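You operate a simulated robot arm through the tools that you are given. There is no shell and no other tool.

You run a simulated two-armed robot. Do the job below in one go: nothing can be reset, and whatever is moved stays where it is left.

Task
Pick up the white canister that says "39" from the top of the white table with one hand, pass it to the other hand and put it on the deck of the lift table. Set down upright: white canister.

The check looks at the end state, three seconds after you hand in, the way a careful person would. Anything else that was tipped, shoved, dropped, spilled or broken makes it a failure.

Robot
Two 7-joint arms with two-finger grippers on one trunk, on a base that moves. Base frame: it is fixed to the floor where the robot stands at the start and does not move with it; the origin is under the middle of the robot, x ahead of it, y to its left, z up. Lengths are in cm, angles in rad, forces in N, time in s.
The left shoulder is at the start at [6, 12.3, 94.5], the right one opposite. With the tool pointing down near the work surface each hand reaches from about 36 to 80 cm from the robot's upright axis, wherever it stands, measured 20 degrees to its own side. Places, roughly: deck of the lift table [-300, -260, 50]; white canister [-25, -250, 100]. Payload 1.47 kg a hand.
Tool frame (each hand has its own): the origin (TCP) lies between the finger pads and is the grasp point; the fingertips stand 1.6 cm ahead of it; z points along the fingers, y is the line along which they close. The gripper opens to 8.7 cm; its body begins 5.5 cm behind the TCP.
Orientation is told as [roll, pitch, yaw] about the base's x, y, z axes, in that order, counted from this pose: with the fingers straight down and closing along the base's y, the tool's x points along the base's -x, its y along +y and its z along -z.

Tools
- The arms move only by the tool step_arm. It takes "left_plan", "right_plan" or both (then of equal length, played together; a hand with none holds still); each is a list of rows, each a list of 7 numbers: the shift along the tool's x, y, z in units of 250 mm (1.0 is 250 mm), then the turn, a rotation vector about the tool's x, y, z in units of 90 degrees (1.0 is 90 degrees), then the finger opening in mm, from 0 to 87. In form: [[tx, ty, tz, rx, ry, rz, hand], ...]. A call has 1 to 20 rows; each row is the pose to reach, as a shift and turn from the pose commanded when the call began, along the tool's axes at that moment. A call with a number of a shift or a turn outside -1 to 1 is refused whole. A row lasts 0.2 s, in which the tool goes at most 5 cm and 0.15 rad; a call with a longer step from one row to the next is refused whole, and so is a gripper value outside its range. A pose out of reach is approached as far as the arm can. The call stops where the force on the tool passes 40 N (or 10 N more than at its start, if that is more) or the arm is blocked; 0.2 s more then pass. The fingers move at their own pace (about 15.3 cm/s each) and stop on an object; they squeeze with about 28 N. The grip force told is the motor's: it shows also when the fingers shut on nothing. Time passes only in rows, and 0.2 s behind the last, so rows that repeat a pose let the fingers close. It gives the time, the measured TCP pose, the force on the tool (base axes), the opening and the grip force at its end, in the units of the frame above (readings bear some noise), with the torque about the TCP (base axes, N m) and any sound that the robot's microphone picked up.
- Cameras (640 x 400 px; columns grow to the right, rows downward): "scene" is now at [9.58, 0.54, 151.71]; the picture's right is [0.08, -1.00, 0.00], its down [-0.58, -0.05, -0.81] and it looks along [0.81, 0.07, -0.58] (base axes); focal length 257 px, centre (320, 200). "left" rides on the left gripper at [7.3, -1.2, -9] in its tool frame; the picture's right is [0.16, 0.99, 0.00], its down [-0.72, 0.12, -0.68] and it looks along [-0.67, 0.11, 0.73] (tool axes); focal length 247 px, centre (320, 200). "right" rides on the right gripper at [7.3, 1.2, -9] in its tool frame; the picture's right is [-0.16, 0.99, 0.00], its down [-0.72, -0.12, -0.68] and it looks along [-0.67, -0.11, 0.73] (tool axes); focal length 247 px, centre (320, 200). There is no depth. A picture from a camera that has moved, and an enlarged one, comes with that camera's place and axes in the base frame and with its lens.
- capture(camera): a new picture of that camera. It takes no simulated time.
- slide_trunk(by): moves the trunk up (or, below 0, down) by that many cm; the arms and the scene camera ride with it, the base frame stays. It gives what a move gives, with no picture.
- base_move(legs): drives the robot by 1 to 6 legs, each [ahead, left, turn to the left] in cm, cm and rad, along the robot's own axes; the way and the turn of a leg run together, so that a leg with both is an arc; at most 150 cm and 3.142 rad a leg. The arms and the cameras ride along, it lands a little off, and it stops where it bumps. It gives what a move gives.
- pan_tilt(pan, tilt): turns the head with the scene camera to pan (to the left, within 2.094 rad either way) and tilt (down, from -0.506 to 1.204), counted from straight ahead of the robot. It gives what a move gives.
- close_up(camera, box): a new picture of the part [left, top, right, bottom] of that camera's present view, enlarged. It takes no simulated time.
- hand_in(): hands the job in; it is judged then, once.

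Places have to be worked out from the pictures, the camera data and where the tool is seen. Open the grippers and draw the arms clear of the work before you hand the job in, unless the task says otherwise.

The tools are called after ">>>" as name(argument=value, ...) on one line, values as JSON. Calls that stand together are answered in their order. step_arm: Moves the arms, as the interface text tells. Its arguments: {"type":"object","properties":{"left_plan":{"type":"array"},"right_plan":{"type":"array"}},"required":[]} The other tools are called the same way: slide_trunk (by) moves the trunk up or down; base_move (legs) drives the base; pan_tilt (pan, tilt) turns the head that bears the scene camera; capture (camera) takes a picture; close_up (camera, box) takes an enlarged picture of a part of a camera's view; hand_in () hands the job in.

At the start:

```text
time_s: 0.0
left_eef_pos: [55.53, 18.86, 110.73]
left_ee_rot: [-0.002, -0.001, -0.001]
left_ft_force: [-0.2, -0.3, -0.6]
left_moment: [-0.01, -0.02, 0.03]
left_finger_gap: 8.68
left_gripper_force: 0.1
right_eef_pos: [42.44, -18.82, 109.06]
right_ee_rot: [-0.001, 0.001, -0.001]
right_ft_force: [0.0, -0.1, 0.4]
right_moment: [-0.01, 0.0, 0.0]
right_finger_gap: 8.69
right_gripper_force: 0.0
trunk travel left (down, up): [-10.0, 13.0]
robot x, y, heading: [-0.12, -0.06, 0.001]
head pan, tilt (commanded): [0.084, 0.621]
```

scene: 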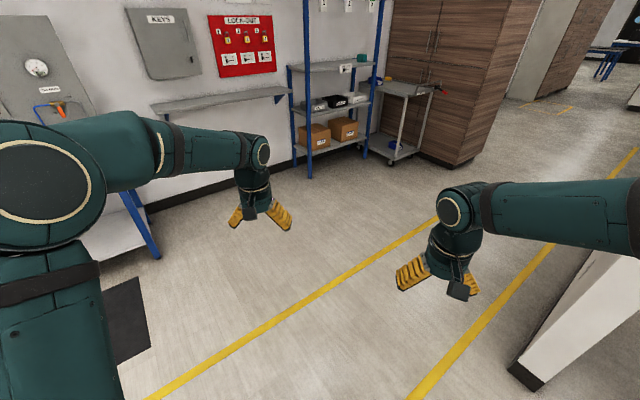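
right: 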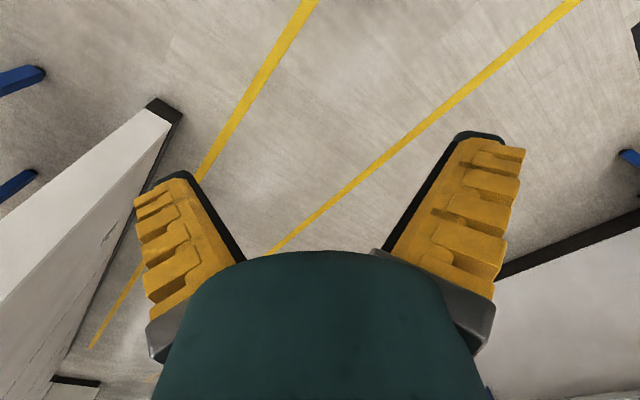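
left: 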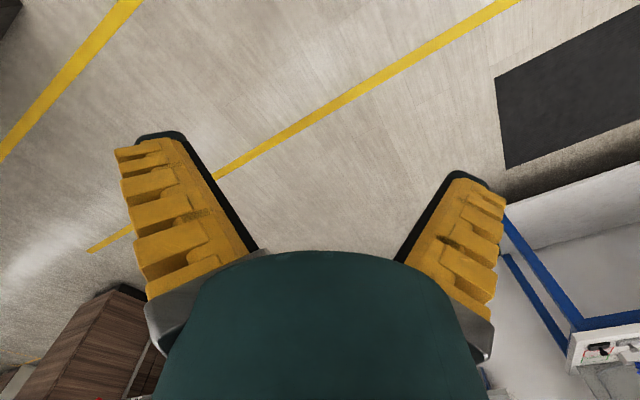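

The start pictures show the robot facing a wall with shelves and a low wall/partition on the right; the canister is to the right. I turn the head to the right to look at it first.

>>> pan_tilt(pan=-1.4, tilt=0.4)

>>> capture(camera="scene")

```text
time_s: 1.6
left_eef_pos: [55.62, 18.85, 110.58]
left_ee_rot: [-0.001, 0.001, -0.001]
left_ft_force: [-0.3, 0.5, -0.6]
left_moment: [0.02, 0.0, -0.02]
left_finger_gap: 8.7
left_gripper_force: 0.1
right_eef_pos: [42.57, -18.96, 109.0]
right_ee_rot: [0.001, 0.001, 0.001]
right_ft_force: [0.9, 0.3, -0.7]
right_moment: [-0.01, 0.02, -0.01]
right_finger_gap: 8.71
right_gripper_force: 0.0
trunk travel left (down, up): [-10.0, 13.0]
robot x, y, heading: [0.36, -0.07, 0.001]
head pan, tilt (commanded): [-1.4, 0.4]
```

```text
taken
camera scene: at [2.42, -9.32, 153.72], right [-0.99, -0.17, 0.0], down [-0.07, 0.38, -0.92], along [0.16, -0.91, -0.39], focal length 257 px, centre (320, 200)
```

scene: 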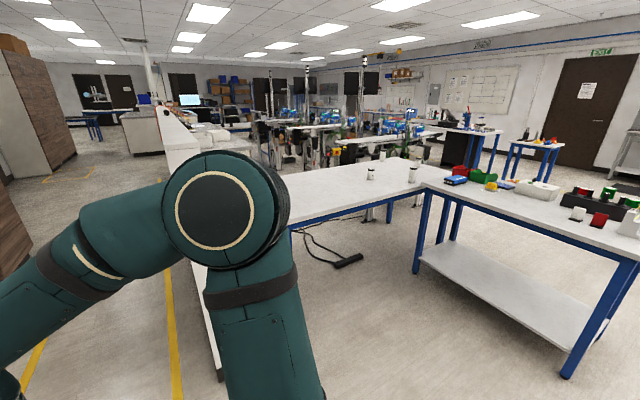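

A white table with several canisters is in view. I zoom in to find the one that says "39".

>>> close_up(camera="scene", box=[340, 120, 500, 220])

>>> close_up(camera="scene", box=[480, 120, 640, 220])

>>> close_up(camera="scene", box=[240, 100, 440, 225])

>>> close_up(camera="scene", box=[440, 80, 640, 205])

```text
4.00 times, centred on (420, 170) of scene
camera zoom: at [2.42, -9.32, 153.72], right [-0.99, -0.17, 0.0], down [-0.07, 0.38, -0.92], along [0.16, -0.91, -0.39], focal length 1028 px, centre (-80, 320)
```

zoom: 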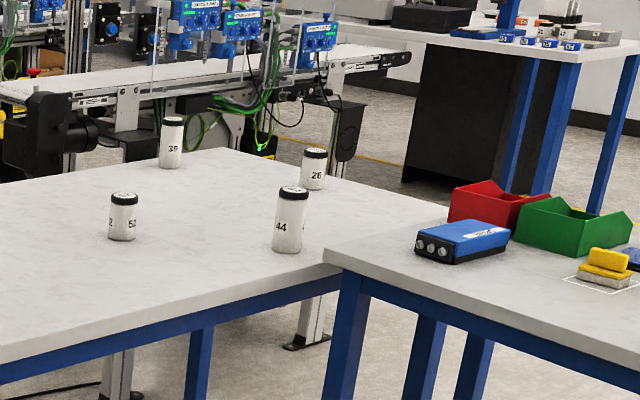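

```text
4.00 times, centred on (560, 170) of scene
camera zoom: at [2.42, -9.32, 153.72], right [-0.99, -0.17, 0.0], down [-0.07, 0.38, -0.92], along [0.16, -0.91, -0.39], focal length 1028 px, centre (-640, 320)
```

zoom: 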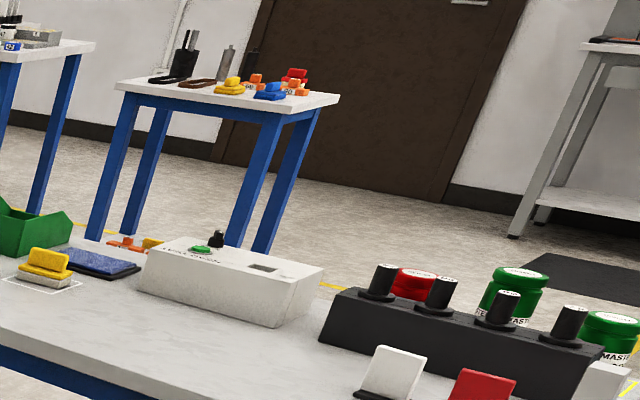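

```text
3.20 times, centred on (340, 162) of scene
camera zoom: at [2.42, -9.32, 153.72], right [-0.99, -0.17, 0.0], down [-0.07, 0.38, -0.92], along [0.16, -0.91, -0.39], focal length 823 px, centre (256, 320)
```

zoom: 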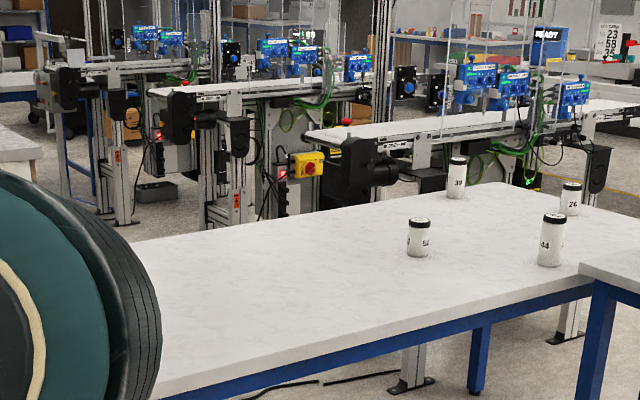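

```text
3.20 times, centred on (540, 142) of scene
camera zoom: at [2.42, -9.32, 153.72], right [-0.99, -0.17, 0.0], down [-0.07, 0.38, -0.92], along [0.16, -0.91, -0.39], focal length 823 px, centre (-384, 384)
```

zoom: 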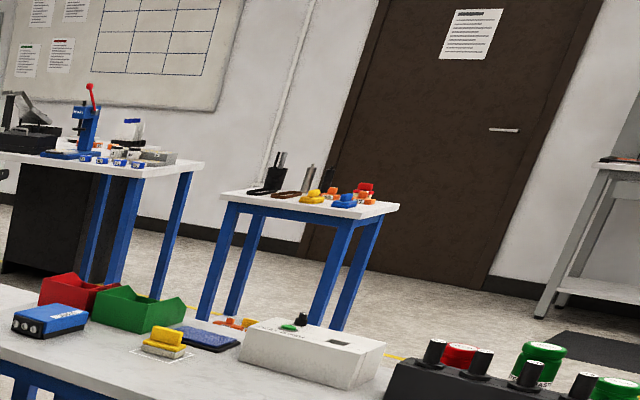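

Canister "39" (zoom pixel ~(170,145)) sits near the far edge of the white table, around [-15,-250], with "52", "26", "44" beside it. I look further to the right and behind to find the lift table and the free floor.

>>> pan_tilt(pan=-2.09, tilt=0.35)

>>> capture(camera="scene")

>>> pan_tilt(pan=-0.7, tilt=0.4)

>>> capture(camera="scene")

>>> pan_tilt(pan=2.09, tilt=0.4)

>>> capture(camera="scene")

```text
time_s: 2.6
left_eef_pos: [55.68, 18.91, 110.56]
left_ee_rot: [-0.001, 0.001, 0.0]
left_ft_force: [-0.7, 0.5, 0.1]
left_moment: [0.02, 0.02, 0.0]
left_finger_gap: 8.75
left_gripper_force: 0.1
right_eef_pos: [42.47, -18.86, 109.08]
right_ee_rot: [0.0, -0.001, 0.001]
right_ft_force: [0.5, -0.3, -0.4]
right_moment: [0.03, -0.01, 0.01]
right_finger_gap: 8.69
right_gripper_force: 0.1
trunk travel left (down, up): [-10.0, 13.0]
robot x, y, heading: [-0.01, -0.13, -0.003]
head pan, tilt (commanded): [-2.089, 0.351]
```

```text
taken
camera scene: at [-3.77, -8.28, 154.18], right [-0.87, 0.49, 0.0], down [0.17, 0.3, -0.94], along [-0.46, -0.82, -0.34], focal length 257 px, centre (320, 200)
```

scene: 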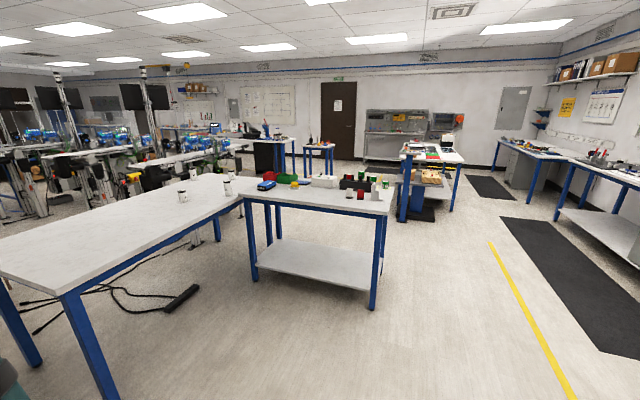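

```text
time_s: 4.2
left_eef_pos: [55.61, 18.85, 110.68]
left_ee_rot: [0.0, -0.002, 0.0]
left_ft_force: [-0.8, 0.1, 0.1]
left_moment: [0.03, -0.02, -0.02]
left_finger_gap: 8.69
left_gripper_force: 0.1
right_eef_pos: [42.42, -18.9, 109.15]
right_ee_rot: [0.001, 0.001, -0.002]
right_ft_force: [0.0, 0.1, -0.6]
right_moment: [0.01, -0.01, -0.02]
right_finger_gap: 8.71
right_gripper_force: 0.0
trunk travel left (down, up): [-10.0, 13.0]
robot x, y, heading: [-0.27, -0.08, 0.001]
head pan, tilt (commanded): [-0.7, 0.4]
```

```text
taken
camera scene: at [7.92, -6.16, 153.72], right [-0.64, -0.76, 0.0], down [-0.3, 0.25, -0.92], along [0.7, -0.59, -0.39], focal length 257 px, centre (320, 200)
```

scene: 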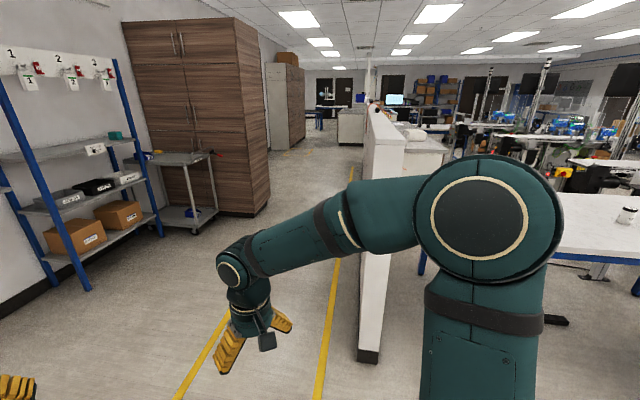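

```text
time_s: 6.6
left_eef_pos: [55.6, 18.87, 110.6]
left_ee_rot: [0.001, -0.001, 0.0]
left_ft_force: [-0.2, 0.1, 0.4]
left_moment: [0.05, 0.03, 0.0]
left_finger_gap: 8.7
left_gripper_force: 0.1
right_eef_pos: [42.49, -18.99, 109.14]
right_ee_rot: [0.0, 0.0, 0.001]
right_ft_force: [0.1, 0.7, -0.1]
right_moment: [-0.03, 0.01, 0.01]
right_finger_gap: 8.65
right_gripper_force: 0.1
trunk travel left (down, up): [-10.0, 13.0]
robot x, y, heading: [-0.28, 0.01, 0.002]
head pan, tilt (commanded): [2.089, 0.4]
```

```text
taken
camera scene: at [-3.75, 7.86, 153.72], right [0.87, 0.5, 0.0], down [0.19, -0.34, -0.92], along [-0.46, 0.8, -0.39], focal length 257 px, centre (320, 200)
```

scene: 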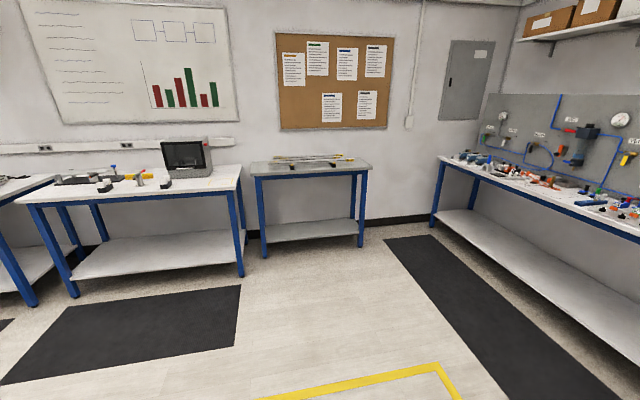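

The lift table should appear near pixel (411,181) in the pan -2.09 view; I return the head there and zoom on it.

>>> pan_tilt(pan=-2.09, tilt=0.35)

>>> close_up(camera="scene", box=[340, 100, 500, 250])

>>> close_up(camera="scene", box=[120, 130, 280, 230])

>>> close_up(camera="scene", box=[240, 150, 420, 250])

>>> close_up(camera="scene", box=[0, 100, 240, 250])

```text
time_s: 10.0
left_eef_pos: [55.56, 18.97, 110.73]
left_ee_rot: [0.001, 0.001, 0.0]
left_ft_force: [0.2, -0.3, -0.2]
left_moment: [0.01, 0.0, -0.01]
left_finger_gap: 8.7
left_gripper_force: 0.1
right_eef_pos: [42.51, -18.86, 109.13]
right_ee_rot: [0.0, 0.0, -0.001]
right_ft_force: [0.5, 0.4, 0.3]
right_moment: [0.02, 0.02, -0.01]
right_finger_gap: 8.71
right_gripper_force: 0.1
trunk travel left (down, up): [-10.0, 13.0]
robot x, y, heading: [-0.09, 0.47, -0.003]
head pan, tilt (commanded): [-2.089, 0.351]
```

```text
2.67 times, centred on (420, 175) of scene
camera zoom: at [-3.77, -8.28, 154.18], right [-0.87, 0.5, 0.0], down [0.17, 0.3, -0.94], along [-0.47, -0.82, -0.34], focal length 686 px, centre (53, 267)
```

zoom: 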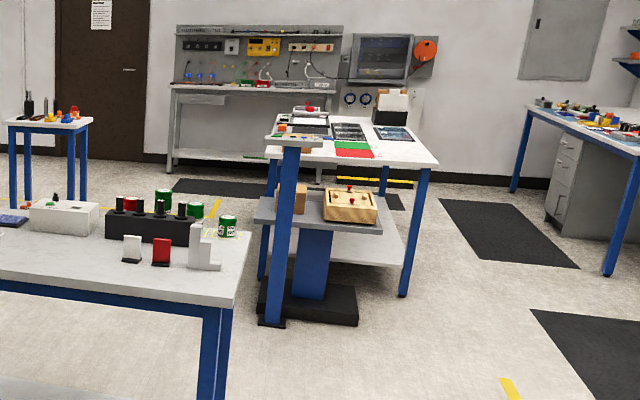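

```text
4.00 times, centred on (200, 180) of scene
camera zoom: at [-3.77, -8.28, 154.18], right [-0.87, 0.5, 0.0], down [0.17, 0.3, -0.94], along [-0.47, -0.82, -0.34], focal length 1028 px, centre (800, 280)
```

zoom: 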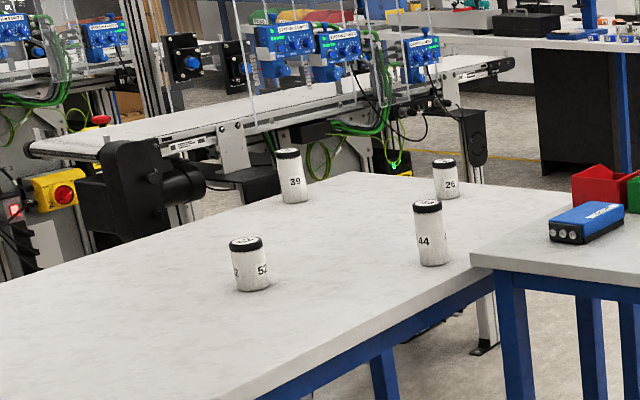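

```text
3.56 times, centred on (330, 200) of scene
camera zoom: at [-3.77, -8.28, 154.18], right [-0.87, 0.5, 0.0], down [0.17, 0.3, -0.94], along [-0.47, -0.82, -0.34], focal length 914 px, centre (284, 200)
```

zoom: 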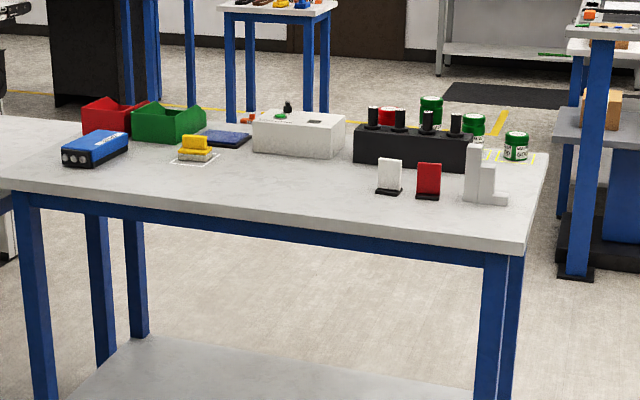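

```text
2.67 times, centred on (120, 175) of scene
camera zoom: at [-3.77, -8.28, 154.18], right [-0.87, 0.5, 0.0], down [0.17, 0.3, -0.94], along [-0.47, -0.82, -0.34], focal length 686 px, centre (853, 267)
```

zoom: 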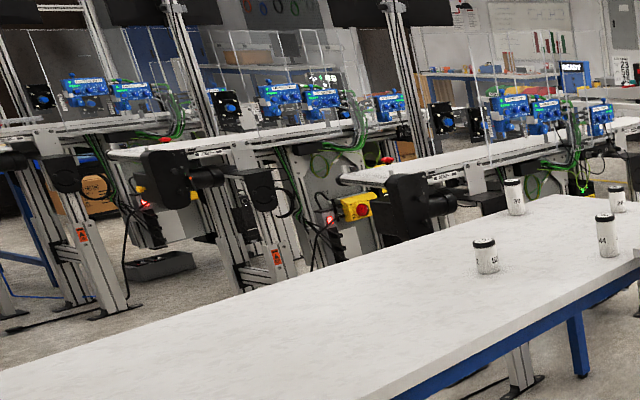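

The lift table (grey deck, blue column, black foot) stands behind a blue post, around [-300,-250]; the L of table 1 (rotated ~40°) and table 2 blocks the front, and canister 39 is reachable from the free right end of table 1. I raise the trunk for clearance and turn left by 0.68 so that my heading is parallel to table 1, then look back along the planned way.

>>> slide_trunk(by=8)

>>> base_move(legs=[[0, 0, 0.684]])

>>> pan_tilt(pan=2.09, tilt=0.45)

>>> capture(camera="scene")

>>> pan_tilt(pan=-2.09, tilt=0.4)

>>> capture(camera="scene")

```text
time_s: 11.2
left_eef_pos: [55.72, 18.84, 118.57]
left_ee_rot: [0.0, -0.001, 0.0]
left_ft_force: [-0.3, -0.9, -1.4]
left_moment: [0.01, -0.03, 0.0]
left_finger_gap: 8.72
left_gripper_force: 0.0
right_eef_pos: [42.36, -19.09, 117.04]
right_ee_rot: [0.0, 0.0, 0.0]
right_ft_force: [0.2, 0.5, 0.5]
right_moment: [-0.01, 0.02, 0.03]
right_finger_gap: 8.71
right_gripper_force: 0.0
trunk travel left (down, up): [-18.0, 5.0]
robot x, y, heading: [-0.1, 0.13, 0.002]
head pan, tilt (commanded): [-2.089, 0.351]
```

```text
time_s: 13.4
left_eef_pos: [31.19, 49.87, 118.6]
left_ee_rot: [-0.001, -0.001, 0.683]
left_ft_force: [-0.2, -0.2, 0.2]
left_moment: [0.0, 0.0, 0.0]
left_finger_gap: 8.71
left_gripper_force: 0.1
right_eef_pos: [44.8, 12.21, 117.1]
right_ee_rot: [-0.001, 0.001, 0.684]
right_ft_force: [0.4, 0.0, 0.3]
right_moment: [-0.01, -0.02, 0.04]
right_finger_gap: 8.69
right_gripper_force: 0.0
trunk travel left (down, up): [-18.0, 5.0]
robot x, y, heading: [-0.21, -0.05, 0.684]
head pan, tilt (commanded): [-2.089, 0.351]
```

```text
time_s: 16.8
left_eef_pos: [31.21, 49.79, 118.71]
left_ee_rot: [0.0, 0.002, 0.684]
left_ft_force: [0.4, 0.5, -0.2]
left_moment: [0.0, 0.03, 0.01]
left_finger_gap: 8.72
left_gripper_force: 0.0
right_eef_pos: [44.92, 12.11, 117.13]
right_ee_rot: [0.0, -0.001, 0.684]
right_ft_force: [-0.5, -0.1, -0.1]
right_moment: [-0.02, 0.02, 0.0]
right_finger_gap: 8.7
right_gripper_force: 0.1
trunk travel left (down, up): [-18.0, 5.0]
robot x, y, heading: [-0.3, 0.39, 0.686]
head pan, tilt (commanded): [2.089, 0.45]
```

```text
taken
camera scene: at [-7.96, 3.75, 161.26], right [0.36, 0.93, 0.0], down [0.41, -0.16, -0.9], along [-0.84, 0.32, -0.44], focal length 257 px, centre (320, 200)
```

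scene: 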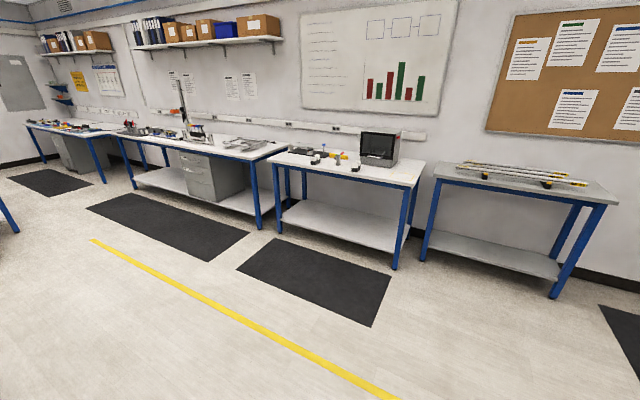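

```text
time_s: 20.2
left_eef_pos: [31.05, 49.75, 118.67]
left_ee_rot: [-0.001, -0.001, 0.683]
left_ft_force: [-1.0, 0.5, -0.2]
left_moment: [0.0, -0.04, 0.03]
left_finger_gap: 8.69
left_gripper_force: 0.1
right_eef_pos: [44.84, 12.14, 117.0]
right_ee_rot: [0.0, 0.0, 0.684]
right_ft_force: [0.5, -0.7, -0.1]
right_moment: [0.01, 0.0, 0.01]
right_finger_gap: 8.74
right_gripper_force: 0.1
trunk travel left (down, up): [-18.0, 5.0]
robot x, y, heading: [-0.24, -0.08, 0.684]
head pan, tilt (commanded): [-2.089, 0.4]
```

```text
taken
camera scene: at [2.15, -8.69, 161.72], right [-0.99, -0.17, 0.0], down [-0.06, 0.38, -0.92], along [0.15, -0.91, -0.39], focal length 257 px, centre (320, 200)
```

scene: 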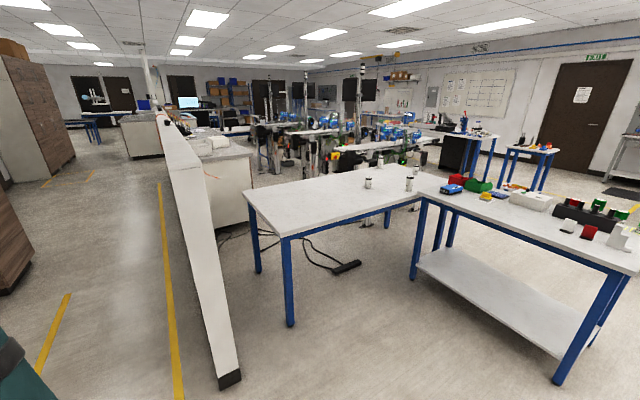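

The whole table 1 is visible now; I zoom in on the legs and canisters to fix the table height and positions.

>>> close_up(camera="scene", box=[220, 180, 380, 340])

>>> close_up(camera="scene", box=[340, 140, 460, 215])

>>> close_up(camera="scene", box=[480, 180, 640, 390])

```text
2.50 times, centred on (300, 260) of scene
camera zoom: at [2.15, -8.69, 161.72], right [-0.99, -0.17, 0.0], down [-0.06, 0.38, -0.92], along [0.15, -0.91, -0.39], focal length 643 px, centre (370, 50)
```

zoom: 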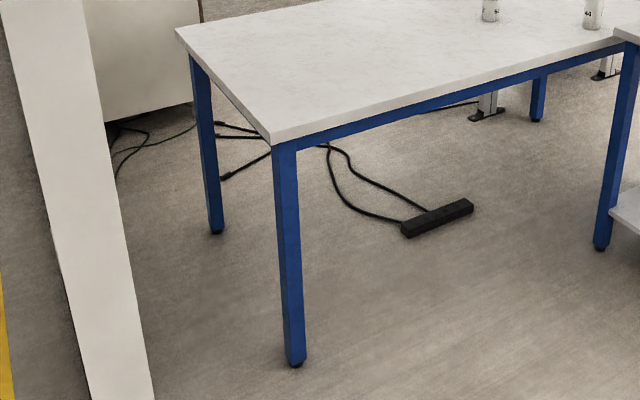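

```text
5.33 times, centred on (400, 178) of scene
camera zoom: at [2.15, -8.69, 161.72], right [-0.99, -0.17, 0.0], down [-0.06, 0.38, -0.92], along [0.15, -0.91, -0.39], focal length 1371 px, centre (-107, 320)
```

zoom: 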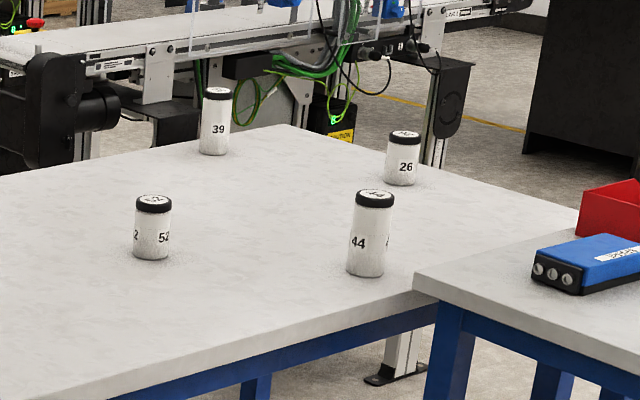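

```text
1.90 times, centred on (560, 285) of scene
camera zoom: at [2.15, -8.69, 161.72], right [-0.99, -0.17, 0.0], down [-0.06, 0.38, -0.92], along [0.15, -0.91, -0.39], focal length 490 px, centre (-137, 38)
```

zoom: 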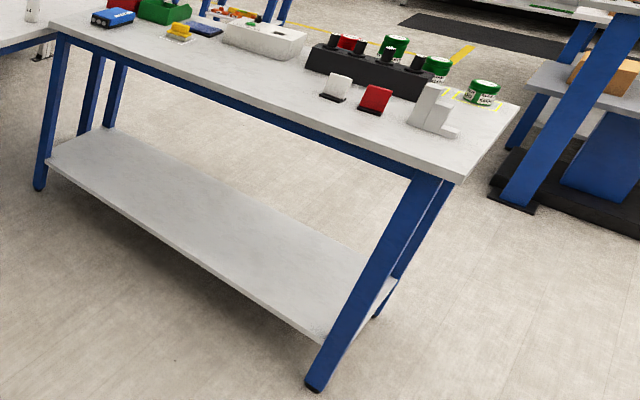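

Floor-based measuring of the legs puts the table top nearer z≈80, with table 1's free end and table 2's back about 235 cm behind me, and a gap of over a metre between table 2 and the blue post. I drive backwards, parallel to table 1, past table 2's outer end in two parts, looking in between.

>>> base_move(legs=[[-140, 42, 0]])

>>> capture(camera="scene")

>>> pan_tilt(pan=-2.09, tilt=0.75)

>>> capture(camera="scene")

```text
time_s: 27.4
left_eef_pos: [-102.41, -5.88, 118.66]
left_ee_rot: [0.0, -0.001, 0.662]
left_ft_force: [-1.5, 0.2, 0.5]
left_moment: [-0.02, -0.02, 0.03]
left_finger_gap: 8.69
left_gripper_force: 0.0
right_eef_pos: [-89.54, -43.55, 117.09]
right_ee_rot: [-0.002, 0.0, 0.662]
right_ft_force: [-0.6, 0.4, -0.1]
right_moment: [0.02, -0.04, -0.02]
right_finger_gap: 8.69
right_gripper_force: 0.0
trunk travel left (down, up): [-18.0, 5.0]
robot x, y, heading: [-134.63, -54.78, 0.667]
head pan, tilt (commanded): [-2.089, 0.4]
```

```text
taken
camera scene: at [-132.66, -63.59, 161.72], right [-0.99, -0.14, 0.0], down [-0.06, 0.39, -0.92], along [0.13, -0.91, -0.39], focal length 257 px, centre (320, 200)
```

scene: 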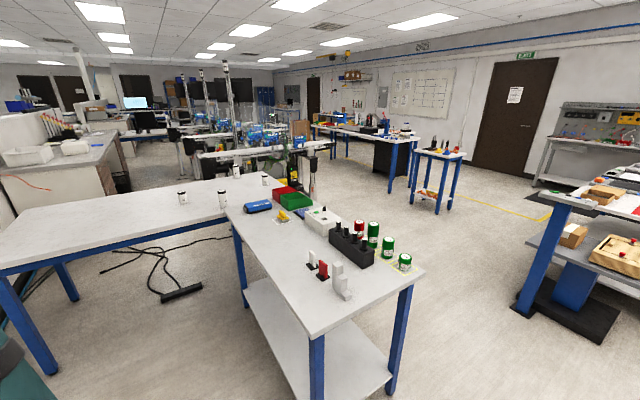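

```text
time_s: 28.3
left_eef_pos: [-102.33, -5.85, 118.58]
left_ee_rot: [0.0, 0.0, 0.662]
left_ft_force: [0.1, 0.1, -0.2]
left_moment: [-0.01, 0.0, 0.0]
left_finger_gap: 8.71
left_gripper_force: 0.0
right_eef_pos: [-89.48, -43.54, 117.05]
right_ee_rot: [0.001, -0.002, 0.664]
right_ft_force: [-0.4, 0.2, -1.0]
right_moment: [-0.01, 0.02, -0.02]
right_finger_gap: 8.7
right_gripper_force: 0.1
trunk travel left (down, up): [-18.0, 5.0]
robot x, y, heading: [-134.52, -55.05, 0.666]
head pan, tilt (commanded): [-2.089, 0.75]
```

```text
taken
camera scene: at [-132.77, -62.61, 158.62], right [-0.99, -0.14, 0.0], down [-0.1, 0.67, -0.73], along [0.11, -0.72, -0.68], focal length 257 px, centre (320, 200)
```

scene: 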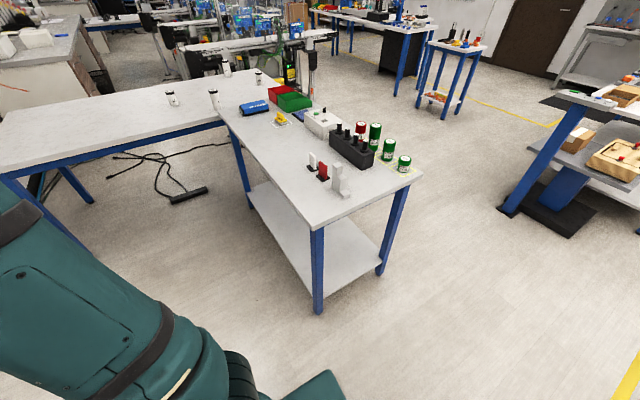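

The path is clear and the triangle of views now gives good parallax. I zoom on the canisters and on the lift table from here.

>>> close_up(camera="scene", box=[150, 40, 310, 140])

>>> pan_tilt(pan=-2.09, tilt=0.4)

>>> close_up(camera="scene", box=[160, 130, 320, 230])

>>> close_up(camera="scene", box=[440, 160, 640, 360])

```text
4.00 times, centred on (230, 90) of scene
camera zoom: at [-132.77, -62.61, 158.62], right [-0.99, -0.14, 0.0], down [-0.1, 0.67, -0.73], along [0.11, -0.72, -0.68], focal length 1028 px, centre (680, 640)
```

zoom: 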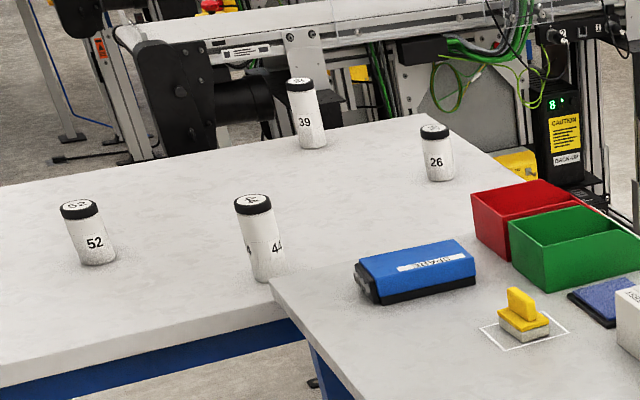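

```text
time_s: 29.1
left_eef_pos: [-102.29, -5.91, 118.65]
left_ee_rot: [0.001, 0.001, 0.664]
left_ft_force: [-0.2, -0.2, 0.3]
left_moment: [0.01, 0.01, -0.01]
left_finger_gap: 8.67
left_gripper_force: 0.0
right_eef_pos: [-89.46, -43.68, 117.06]
right_ee_rot: [0.0, 0.0, 0.662]
right_ft_force: [-0.1, -0.6, -0.2]
right_moment: [0.0, 0.0, -0.01]
right_finger_gap: 8.72
right_gripper_force: 0.1
trunk travel left (down, up): [-18.0, 5.0]
robot x, y, heading: [-134.47, -55.3, 0.662]
head pan, tilt (commanded): [-2.089, 0.4]
```

```text
4.00 times, centred on (240, 180) of scene
camera zoom: at [-132.63, -63.58, 161.72], right [-0.99, -0.14, 0.0], down [-0.06, 0.39, -0.92], along [0.13, -0.91, -0.39], focal length 1028 px, centre (640, 280)
```

zoom: 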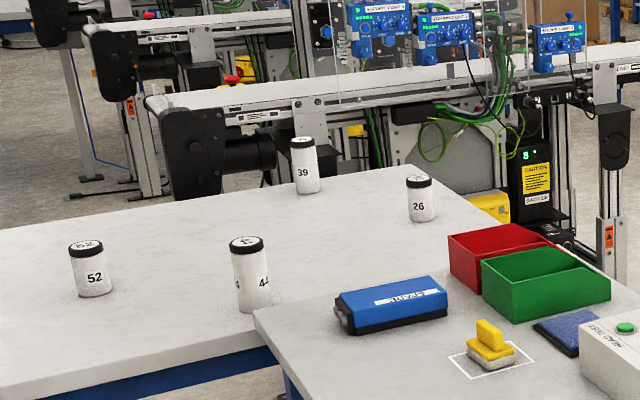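

```text
2.00 times, centred on (540, 260) of scene
camera zoom: at [-132.63, -63.58, 161.72], right [-0.99, -0.14, 0.0], down [-0.06, 0.39, -0.92], along [0.13, -0.91, -0.39], focal length 514 px, centre (-120, 80)
```

zoom: 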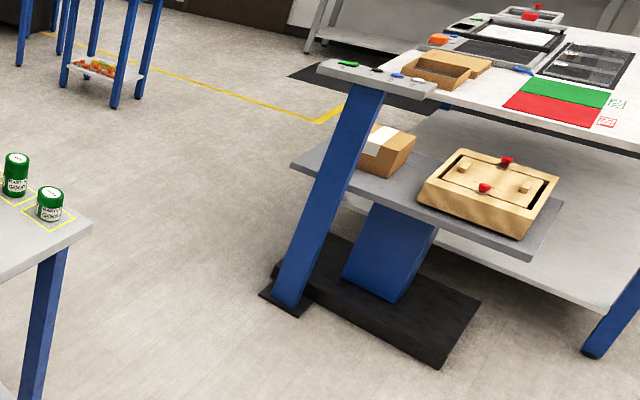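

Triangulating from two places gives the table top at z≈83.5, canister 39 at about (-17.5,-290), ~6.3 cm thick and ~12.5 cm tall; lift deck corners at z≈50 are near (-270,-262) and (-312,-216), with a free strip in front of the cardboard box. I draw the left hand in a bit, then back up past table 2's outer end and turn to face along the gap.

>>> step_arm(left_plan=[[0.18, 0, 0, 0, 0, 0, 87], [0.36, 0, 0, 0, 0, 0, 87], [0.52, 0, 0, 0, 0, 0, 87]])

>>> base_move(legs=[[-77, -7, 0], [-77, -7, 0]])

>>> base_move(legs=[[0, 0, -1.52]])

>>> pan_tilt(pan=0, tilt=0.5)

>>> capture(camera="scene")

```text
time_s: 29.9
left_eef_pos: [-112.85, -13.98, 118.76]
left_ee_rot: [0.001, -0.001, 0.664]
left_ft_force: [-1.0, -0.2, 0.5]
left_moment: [-0.01, -0.01, 0.01]
left_finger_gap: 8.68
left_gripper_force: 0.0
right_eef_pos: [-89.56, -43.68, 117.12]
right_ee_rot: [0.0, 0.001, 0.663]
right_ft_force: [0.1, -0.6, 0.2]
right_moment: [0.0, -0.04, 0.0]
right_finger_gap: 8.72
right_gripper_force: 0.0
trunk travel left (down, up): [-18.0, 5.0]
robot x, y, heading: [-134.42, -54.99, 0.664]
head pan, tilt (commanded): [-2.089, 0.4]
```

```text
time_s: 37.9
left_eef_pos: [-226.36, -118.74, 118.73]
left_ee_rot: [0.001, -0.001, 0.652]
left_ft_force: [-0.3, 0.1, 0.0]
left_moment: [0.03, -0.01, 0.01]
left_finger_gap: 8.69
left_gripper_force: 0.1
right_eef_pos: [-203.64, -148.76, 117.09]
right_ee_rot: [0.0, 0.0, 0.654]
right_ft_force: [0.1, 0.0, -0.3]
right_moment: [0.01, -0.01, 0.02]
right_finger_gap: 8.68
right_gripper_force: 0.1
trunk travel left (down, up): [-18.0, 5.0]
robot x, y, heading: [-249.14, -159.13, 0.654]
head pan, tilt (commanded): [-2.089, 0.4]
```

```text
time_s: 42.0
left_eef_pos: [-206.96, -179.77, 118.77]
left_ee_rot: [0.0, -0.002, -0.865]
left_ft_force: [0.0, 1.1, 0.9]
left_moment: [-0.01, -0.02, 0.01]
left_finger_gap: 8.67
left_gripper_force: 0.1
right_eef_pos: [-235.66, -204.03, 117.09]
right_ee_rot: [0.0, 0.001, -0.864]
right_ft_force: [-0.7, 0.6, 0.3]
right_moment: [0.02, 0.0, 0.01]
right_finger_gap: 8.7
right_gripper_force: 0.1
trunk travel left (down, up): [-18.0, 5.0]
robot x, y, heading: [-248.6, -159.28, -0.862]
head pan, tilt (commanded): [-2.089, 0.4]
```

```text
time_s: 43.9
left_eef_pos: [-206.86, -179.71, 118.74]
left_ee_rot: [0.0, 0.001, -0.864]
left_ft_force: [0.3, 0.6, 0.4]
left_moment: [-0.01, 0.0, -0.02]
left_finger_gap: 8.71
left_gripper_force: 0.0
right_eef_pos: [-235.57, -203.99, 117.01]
right_ee_rot: [-0.002, 0.001, -0.863]
right_ft_force: [-0.5, 0.5, -0.5]
right_moment: [0.0, -0.02, -0.01]
right_finger_gap: 8.69
right_gripper_force: 0.1
trunk travel left (down, up): [-18.0, 5.0]
robot x, y, heading: [-248.61, -159.55, -0.869]
head pan, tilt (commanded): [0.0, 0.499]
```

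```text
taken
camera scene: at [-242.42, -167.38, 160.81], right [-0.76, -0.65, 0.0], down [-0.31, 0.36, -0.88], along [0.57, -0.67, -0.48], focal length 257 px, centre (320, 200)
```

scene: 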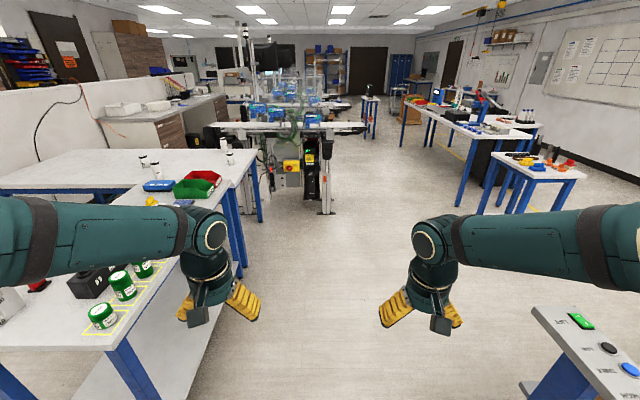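

The gap is clear: table 1's free end leg and a conveyor foot show up where computed, post panel 69 cm to my right and table 2 65 cm to my left. I drive 135 cm ahead and turn left to face table 1's free end.

>>> base_move(legs=[[135, 0, 0]])

>>> base_move(legs=[[0, 0, 1.57]])

>>> pan_tilt(pan=-0.5, tilt=0.5)

>>> capture(camera="scene")

```text
time_s: 50.7
left_eef_pos: [-118.24, -281.36, 118.65]
left_ee_rot: [0.001, 0.001, -0.851]
left_ft_force: [0.3, -0.4, 0.2]
left_moment: [-0.01, -0.06, -0.03]
left_finger_gap: 8.69
left_gripper_force: 0.0
right_eef_pos: [-146.74, -306.1, 117.18]
right_ee_rot: [0.0, 0.002, -0.851]
right_ft_force: [-0.2, -1.0, 0.6]
right_moment: [-0.01, -0.02, 0.02]
right_finger_gap: 8.7
right_gripper_force: 0.2
trunk travel left (down, up): [-18.0, 5.0]
robot x, y, heading: [-160.66, -261.59, -0.85]
head pan, tilt (commanded): [0.0, 0.499]
```

```text
time_s: 54.9
left_eef_pos: [-140.15, -219.72, 118.75]
left_ee_rot: [0.0, -0.002, 0.703]
left_ft_force: [0.3, -0.7, 0.1]
left_moment: [-0.02, 0.03, 0.02]
left_finger_gap: 8.7
left_gripper_force: 0.0
right_eef_pos: [-116.02, -248.56, 117.12]
right_ee_rot: [0.001, -0.001, 0.704]
right_ft_force: [0.9, 0.3, 0.0]
right_moment: [0.0, 0.0, 0.01]
right_finger_gap: 8.68
right_gripper_force: 0.0
trunk travel left (down, up): [-18.0, 5.0]
robot x, y, heading: [-160.13, -261.58, 0.708]
head pan, tilt (commanded): [0.0, 0.499]
```

```text
time_s: 55.8
left_eef_pos: [-140.13, -219.77, 118.74]
left_ee_rot: [0.0, -0.001, 0.703]
left_ft_force: [0.3, -0.1, 0.5]
left_moment: [0.02, 0.01, 0.04]
left_finger_gap: 8.69
left_gripper_force: 0.1
right_eef_pos: [-115.84, -248.59, 117.14]
right_ee_rot: [0.0, 0.0, 0.704]
right_ft_force: [-0.2, -0.2, -0.4]
right_moment: [0.01, -0.03, 0.01]
right_finger_gap: 8.7
right_gripper_force: 0.1
trunk travel left (down, up): [-18.0, 5.0]
robot x, y, heading: [-160.03, -261.55, 0.705]
head pan, tilt (commanded): [-0.499, 0.499]
```

```text
taken
camera scene: at [-150.95, -259.36, 160.81], right [0.2, -0.98, 0.0], down [-0.47, -0.1, -0.88], along [0.86, 0.18, -0.48], focal length 257 px, centre (320, 200)
```

scene: 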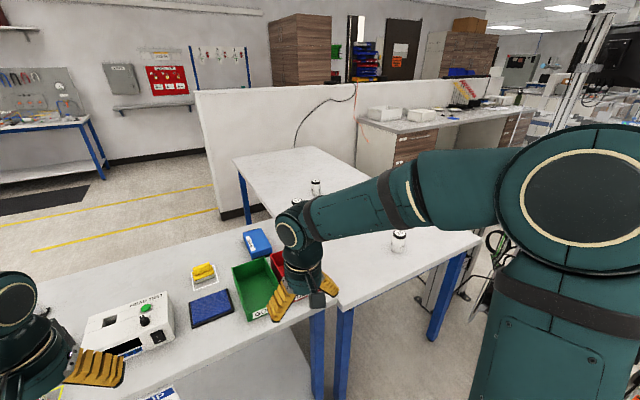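

I am facing the free end of table 1; the canister should be ~90 ahead and ~115 to the right. I look right first to check what stands there before sliding sideways.

>>> pan_tilt(pan=-1.5, tilt=0.5)

>>> capture(camera="scene")

>>> capture(camera="right")

```text
time_s: 57.1
left_eef_pos: [-140.12, -219.85, 118.77]
left_ee_rot: [0.0, 0.0, 0.705]
left_ft_force: [0.0, -0.5, -0.5]
left_moment: [-0.02, -0.05, -0.01]
left_finger_gap: 8.68
left_gripper_force: 0.1
right_eef_pos: [-115.91, -248.65, 117.01]
right_ee_rot: [0.001, 0.001, 0.703]
right_ft_force: [0.0, 0.7, 0.5]
right_moment: [-0.01, 0.02, 0.01]
right_finger_gap: 8.7
right_gripper_force: 0.1
trunk travel left (down, up): [-18.0, 5.0]
robot x, y, heading: [-160.45, -261.54, 0.702]
head pan, tilt (commanded): [-1.499, 0.499]
```

```text
taken
camera scene: at [-153.49, -267.7, 160.81], right [-0.71, -0.7, 0.0], down [-0.34, 0.34, -0.88], along [0.61, -0.63, -0.48], focal length 257 px, centre (320, 200)
```

scene: 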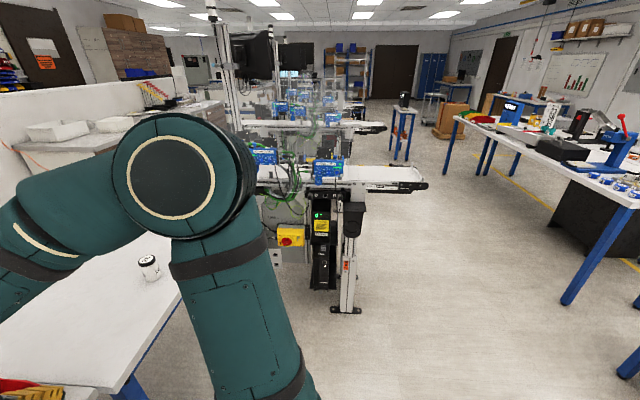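

```text
taken
camera right: at [-122.14, -252.44, 125.85], right [-0.52, 0.86, 0.0], down [0.63, 0.38, 0.68], along [0.58, 0.35, -0.73], focal length 247 px, centre (320, 200)
```

right: 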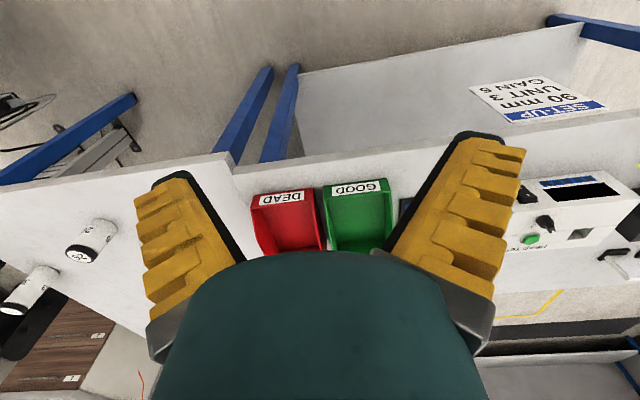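

To the right the floor is free up to the conveyor foot (at about (-79,-372)). I slide right 88 cm keeping my distance from the table end, then look.

>>> base_move(legs=[[0, -88, 0]])

>>> pan_tilt(pan=0.0, tilt=0.6)

>>> capture(camera="scene")

>>> capture(camera="right")

```text
time_s: 65.3
left_eef_pos: [-82.15, -288.2, 118.57]
left_ee_rot: [0.001, -0.001, 0.701]
left_ft_force: [0.3, -1.0, 0.8]
left_moment: [0.02, 0.03, -0.04]
left_finger_gap: 8.71
left_gripper_force: 0.1
right_eef_pos: [-58.01, -317.2, 117.04]
right_ee_rot: [0.0, 0.0, 0.698]
right_ft_force: [-0.6, 0.4, 0.2]
right_moment: [-0.01, -0.03, -0.02]
right_finger_gap: 8.7
right_gripper_force: 0.0
trunk travel left (down, up): [-18.0, 5.0]
robot x, y, heading: [-102.52, -330.14, 0.699]
head pan, tilt (commanded): [-1.499, 0.499]
```

```text
time_s: 66.9
left_eef_pos: [-82.15, -288.26, 118.66]
left_ee_rot: [-0.002, 0.0, 0.7]
left_ft_force: [-0.6, 0.4, 0.5]
left_moment: [-0.06, -0.01, -0.02]
left_finger_gap: 8.67
left_gripper_force: 0.0
right_eef_pos: [-58.02, -317.16, 117.07]
right_ee_rot: [0.0, 0.0, 0.701]
right_ft_force: [0.8, 0.6, 1.5]
right_moment: [-0.03, -0.02, 0.02]
right_finger_gap: 8.72
right_gripper_force: 0.0
trunk travel left (down, up): [-18.0, 5.0]
robot x, y, heading: [-102.82, -330.26, 0.698]
head pan, tilt (commanded): [0.0, 0.6]
```

```text
taken
camera scene: at [-95.33, -323.92, 159.9], right [0.64, -0.77, 0.0], down [-0.43, -0.36, -0.83], along [0.63, 0.53, -0.56], focal length 257 px, centre (320, 200)
```

scene: 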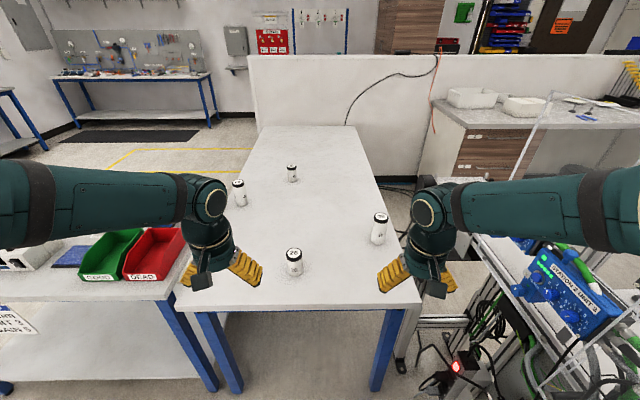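

```text
taken
camera right: at [-64.35, -320.97, 125.85], right [-0.52, 0.86, 0.0], down [0.63, 0.38, 0.68], along [0.58, 0.35, -0.73], focal length 247 px, centre (320, 200)
```

right: 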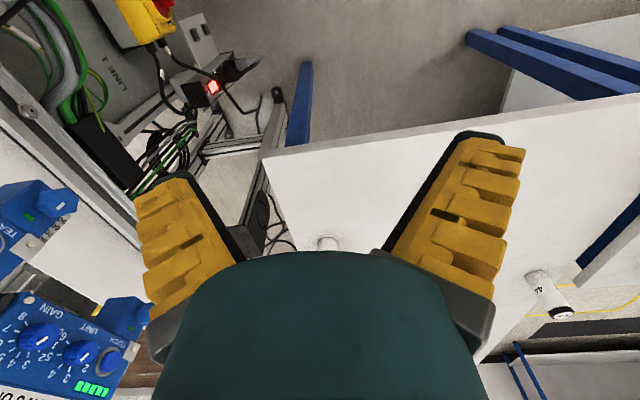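

Canister 39 stands ahead right near the table's edge at pixel (378,228), 26 at (294,262). I zoom in for accurate numbers.

>>> close_up(camera="scene", box=[260, 190, 420, 290])

>>> close_up(camera="scene", box=[340, 200, 420, 250])

```text
4.00 times, centred on (340, 240) of scene
camera zoom: at [-95.33, -323.92, 159.9], right [0.64, -0.77, 0.0], down [-0.43, -0.36, -0.83], along [0.63, 0.53, -0.56], focal length 1028 px, centre (240, 40)
```

zoom: 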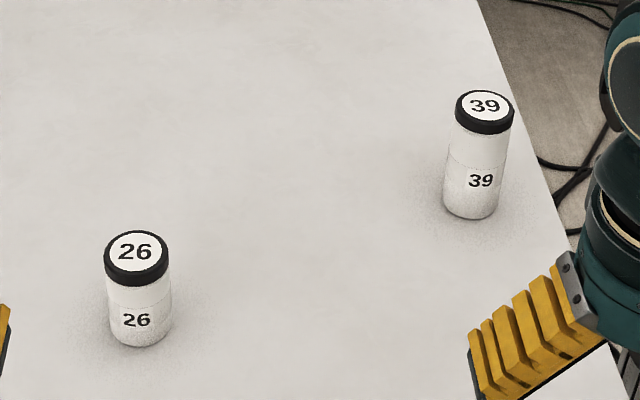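

```text
8.00 times, centred on (380, 225) of scene
camera zoom: at [-95.33, -323.92, 159.9], right [0.64, -0.77, 0.0], down [-0.43, -0.36, -0.83], along [0.63, 0.53, -0.56], focal length 2057 px, centre (-160, 0)
```

zoom: 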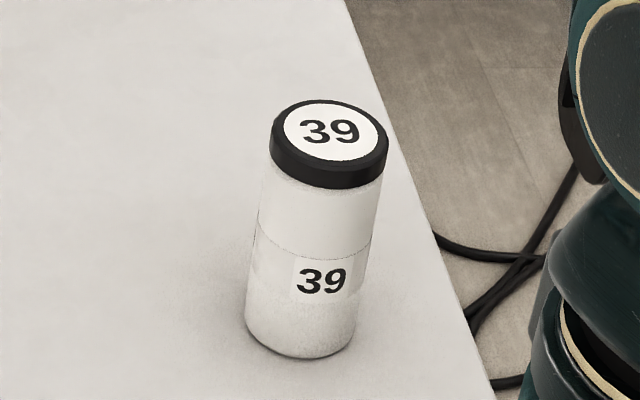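

Canister 39's axis is at about 90.9 ahead and 24.5 right of my axis (world (-17.3,-290.3)), base at z≈83.6, top ≈96.4, diameter ≈5.8. I look straight down to see how far my own base reaches before closing in on the table end.

>>> pan_tilt(pan=0.0, tilt=1.2)

>>> capture(camera="scene")

>>> capture(camera="left")

```text
time_s: 67.9
left_eef_pos: [-82.21, -288.26, 118.71]
left_ee_rot: [-0.001, 0.002, 0.7]
left_ft_force: [0.7, 0.2, -0.2]
left_moment: [0.02, 0.02, -0.03]
left_finger_gap: 8.7
left_gripper_force: 0.0
right_eef_pos: [-57.99, -317.24, 117.05]
right_ee_rot: [0.0, -0.001, 0.7]
right_ft_force: [0.3, -1.3, 0.7]
right_moment: [-0.02, 0.03, -0.02]
right_finger_gap: 8.71
right_gripper_force: 0.1
trunk travel left (down, up): [-18.0, 5.0]
robot x, y, heading: [-102.68, -330.1, 0.698]
head pan, tilt (commanded): [0.0, 1.201]
```

```text
taken
camera scene: at [-97.81, -326.01, 155.45], right [0.64, -0.77, 0.0], down [-0.71, -0.6, -0.36], along [0.28, 0.23, -0.93], focal length 257 px, centre (320, 200)
```

scene: 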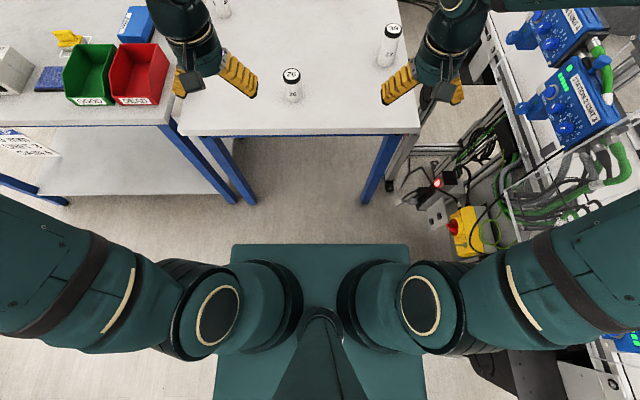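

```text
taken
camera left: at [-86.9, -293.81, 127.72], right [-0.76, 0.65, 0.0], down [0.48, 0.55, 0.68], along [0.44, 0.52, -0.73], focal length 247 px, centre (320, 200)
```

left: 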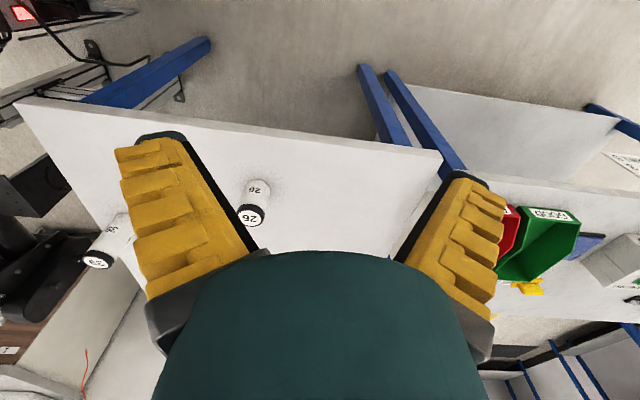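

My base plate's front edge is at most ~35 cm ahead of my axis, the table end at 59 cm, and the conveyor line runs parallel ~47 cm to my right. I move 19 cm ahead and 3 cm left, which leaves the canister ~72 ahead and ~27 right.

>>> base_move(legs=[[19, 3, 0]])

>>> pan_tilt(pan=-0.3, tilt=0.8)

>>> capture(camera="scene")

>>> close_up(camera="scene", box=[240, 130, 400, 230])

```text
time_s: 69.5
left_eef_pos: [-69.57, -273.59, 118.67]
left_ee_rot: [0.001, 0.0, 0.699]
left_ft_force: [1.4, 0.1, 0.3]
left_moment: [-0.03, 0.02, 0.02]
left_finger_gap: 8.69
left_gripper_force: 0.2
right_eef_pos: [-45.34, -302.65, 116.99]
right_ee_rot: [-0.001, 0.001, 0.699]
right_ft_force: [0.1, 0.0, -0.5]
right_moment: [-0.01, -0.01, -0.01]
right_finger_gap: 8.71
right_gripper_force: 0.0
trunk travel left (down, up): [-18.0, 5.0]
robot x, y, heading: [-89.9, -315.47, 0.704]
head pan, tilt (commanded): [0.0, 1.201]
```

```text
time_s: 70.3
left_eef_pos: [-69.61, -273.66, 118.61]
left_ee_rot: [-0.001, 0.0, 0.7]
left_ft_force: [-0.6, -0.1, -0.4]
left_moment: [-0.03, 0.0, 0.0]
left_finger_gap: 8.7
left_gripper_force: 0.0
right_eef_pos: [-45.36, -302.64, 117.08]
right_ee_rot: [0.0, 0.0, 0.701]
right_ft_force: [0.6, 0.1, -0.2]
right_moment: [0.01, 0.0, -0.01]
right_finger_gap: 8.69
right_gripper_force: 0.0
trunk travel left (down, up): [-18.0, 5.0]
robot x, y, heading: [-90.33, -315.54, 0.697]
head pan, tilt (commanded): [-0.3, 0.799]
```

```text
taken
camera scene: at [-82.03, -311.93, 158.21], right [0.39, -0.92, 0.0], down [-0.66, -0.28, -0.7], along [0.64, 0.27, -0.72], focal length 257 px, centre (320, 200)
```

scene: 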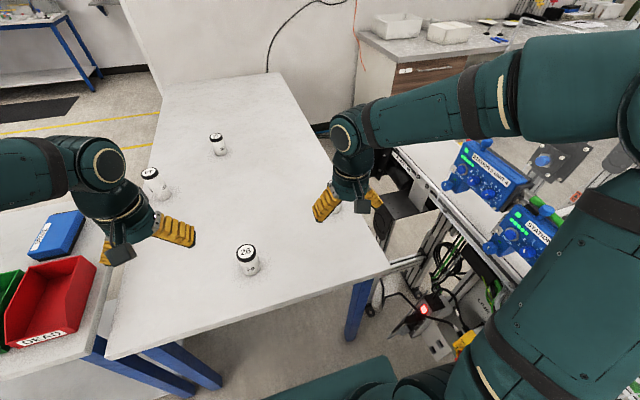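

```text
4.00 times, centred on (320, 180) of scene
camera zoom: at [-82.03, -311.93, 158.21], right [0.39, -0.92, 0.0], down [-0.66, -0.28, -0.7], along [0.64, 0.27, -0.72], focal length 1028 px, centre (320, 280)
```

zoom: 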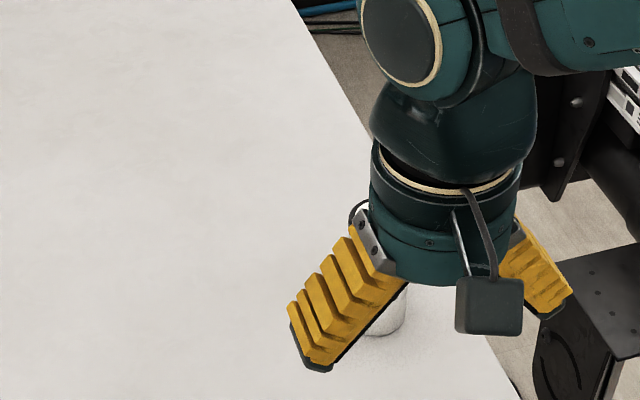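

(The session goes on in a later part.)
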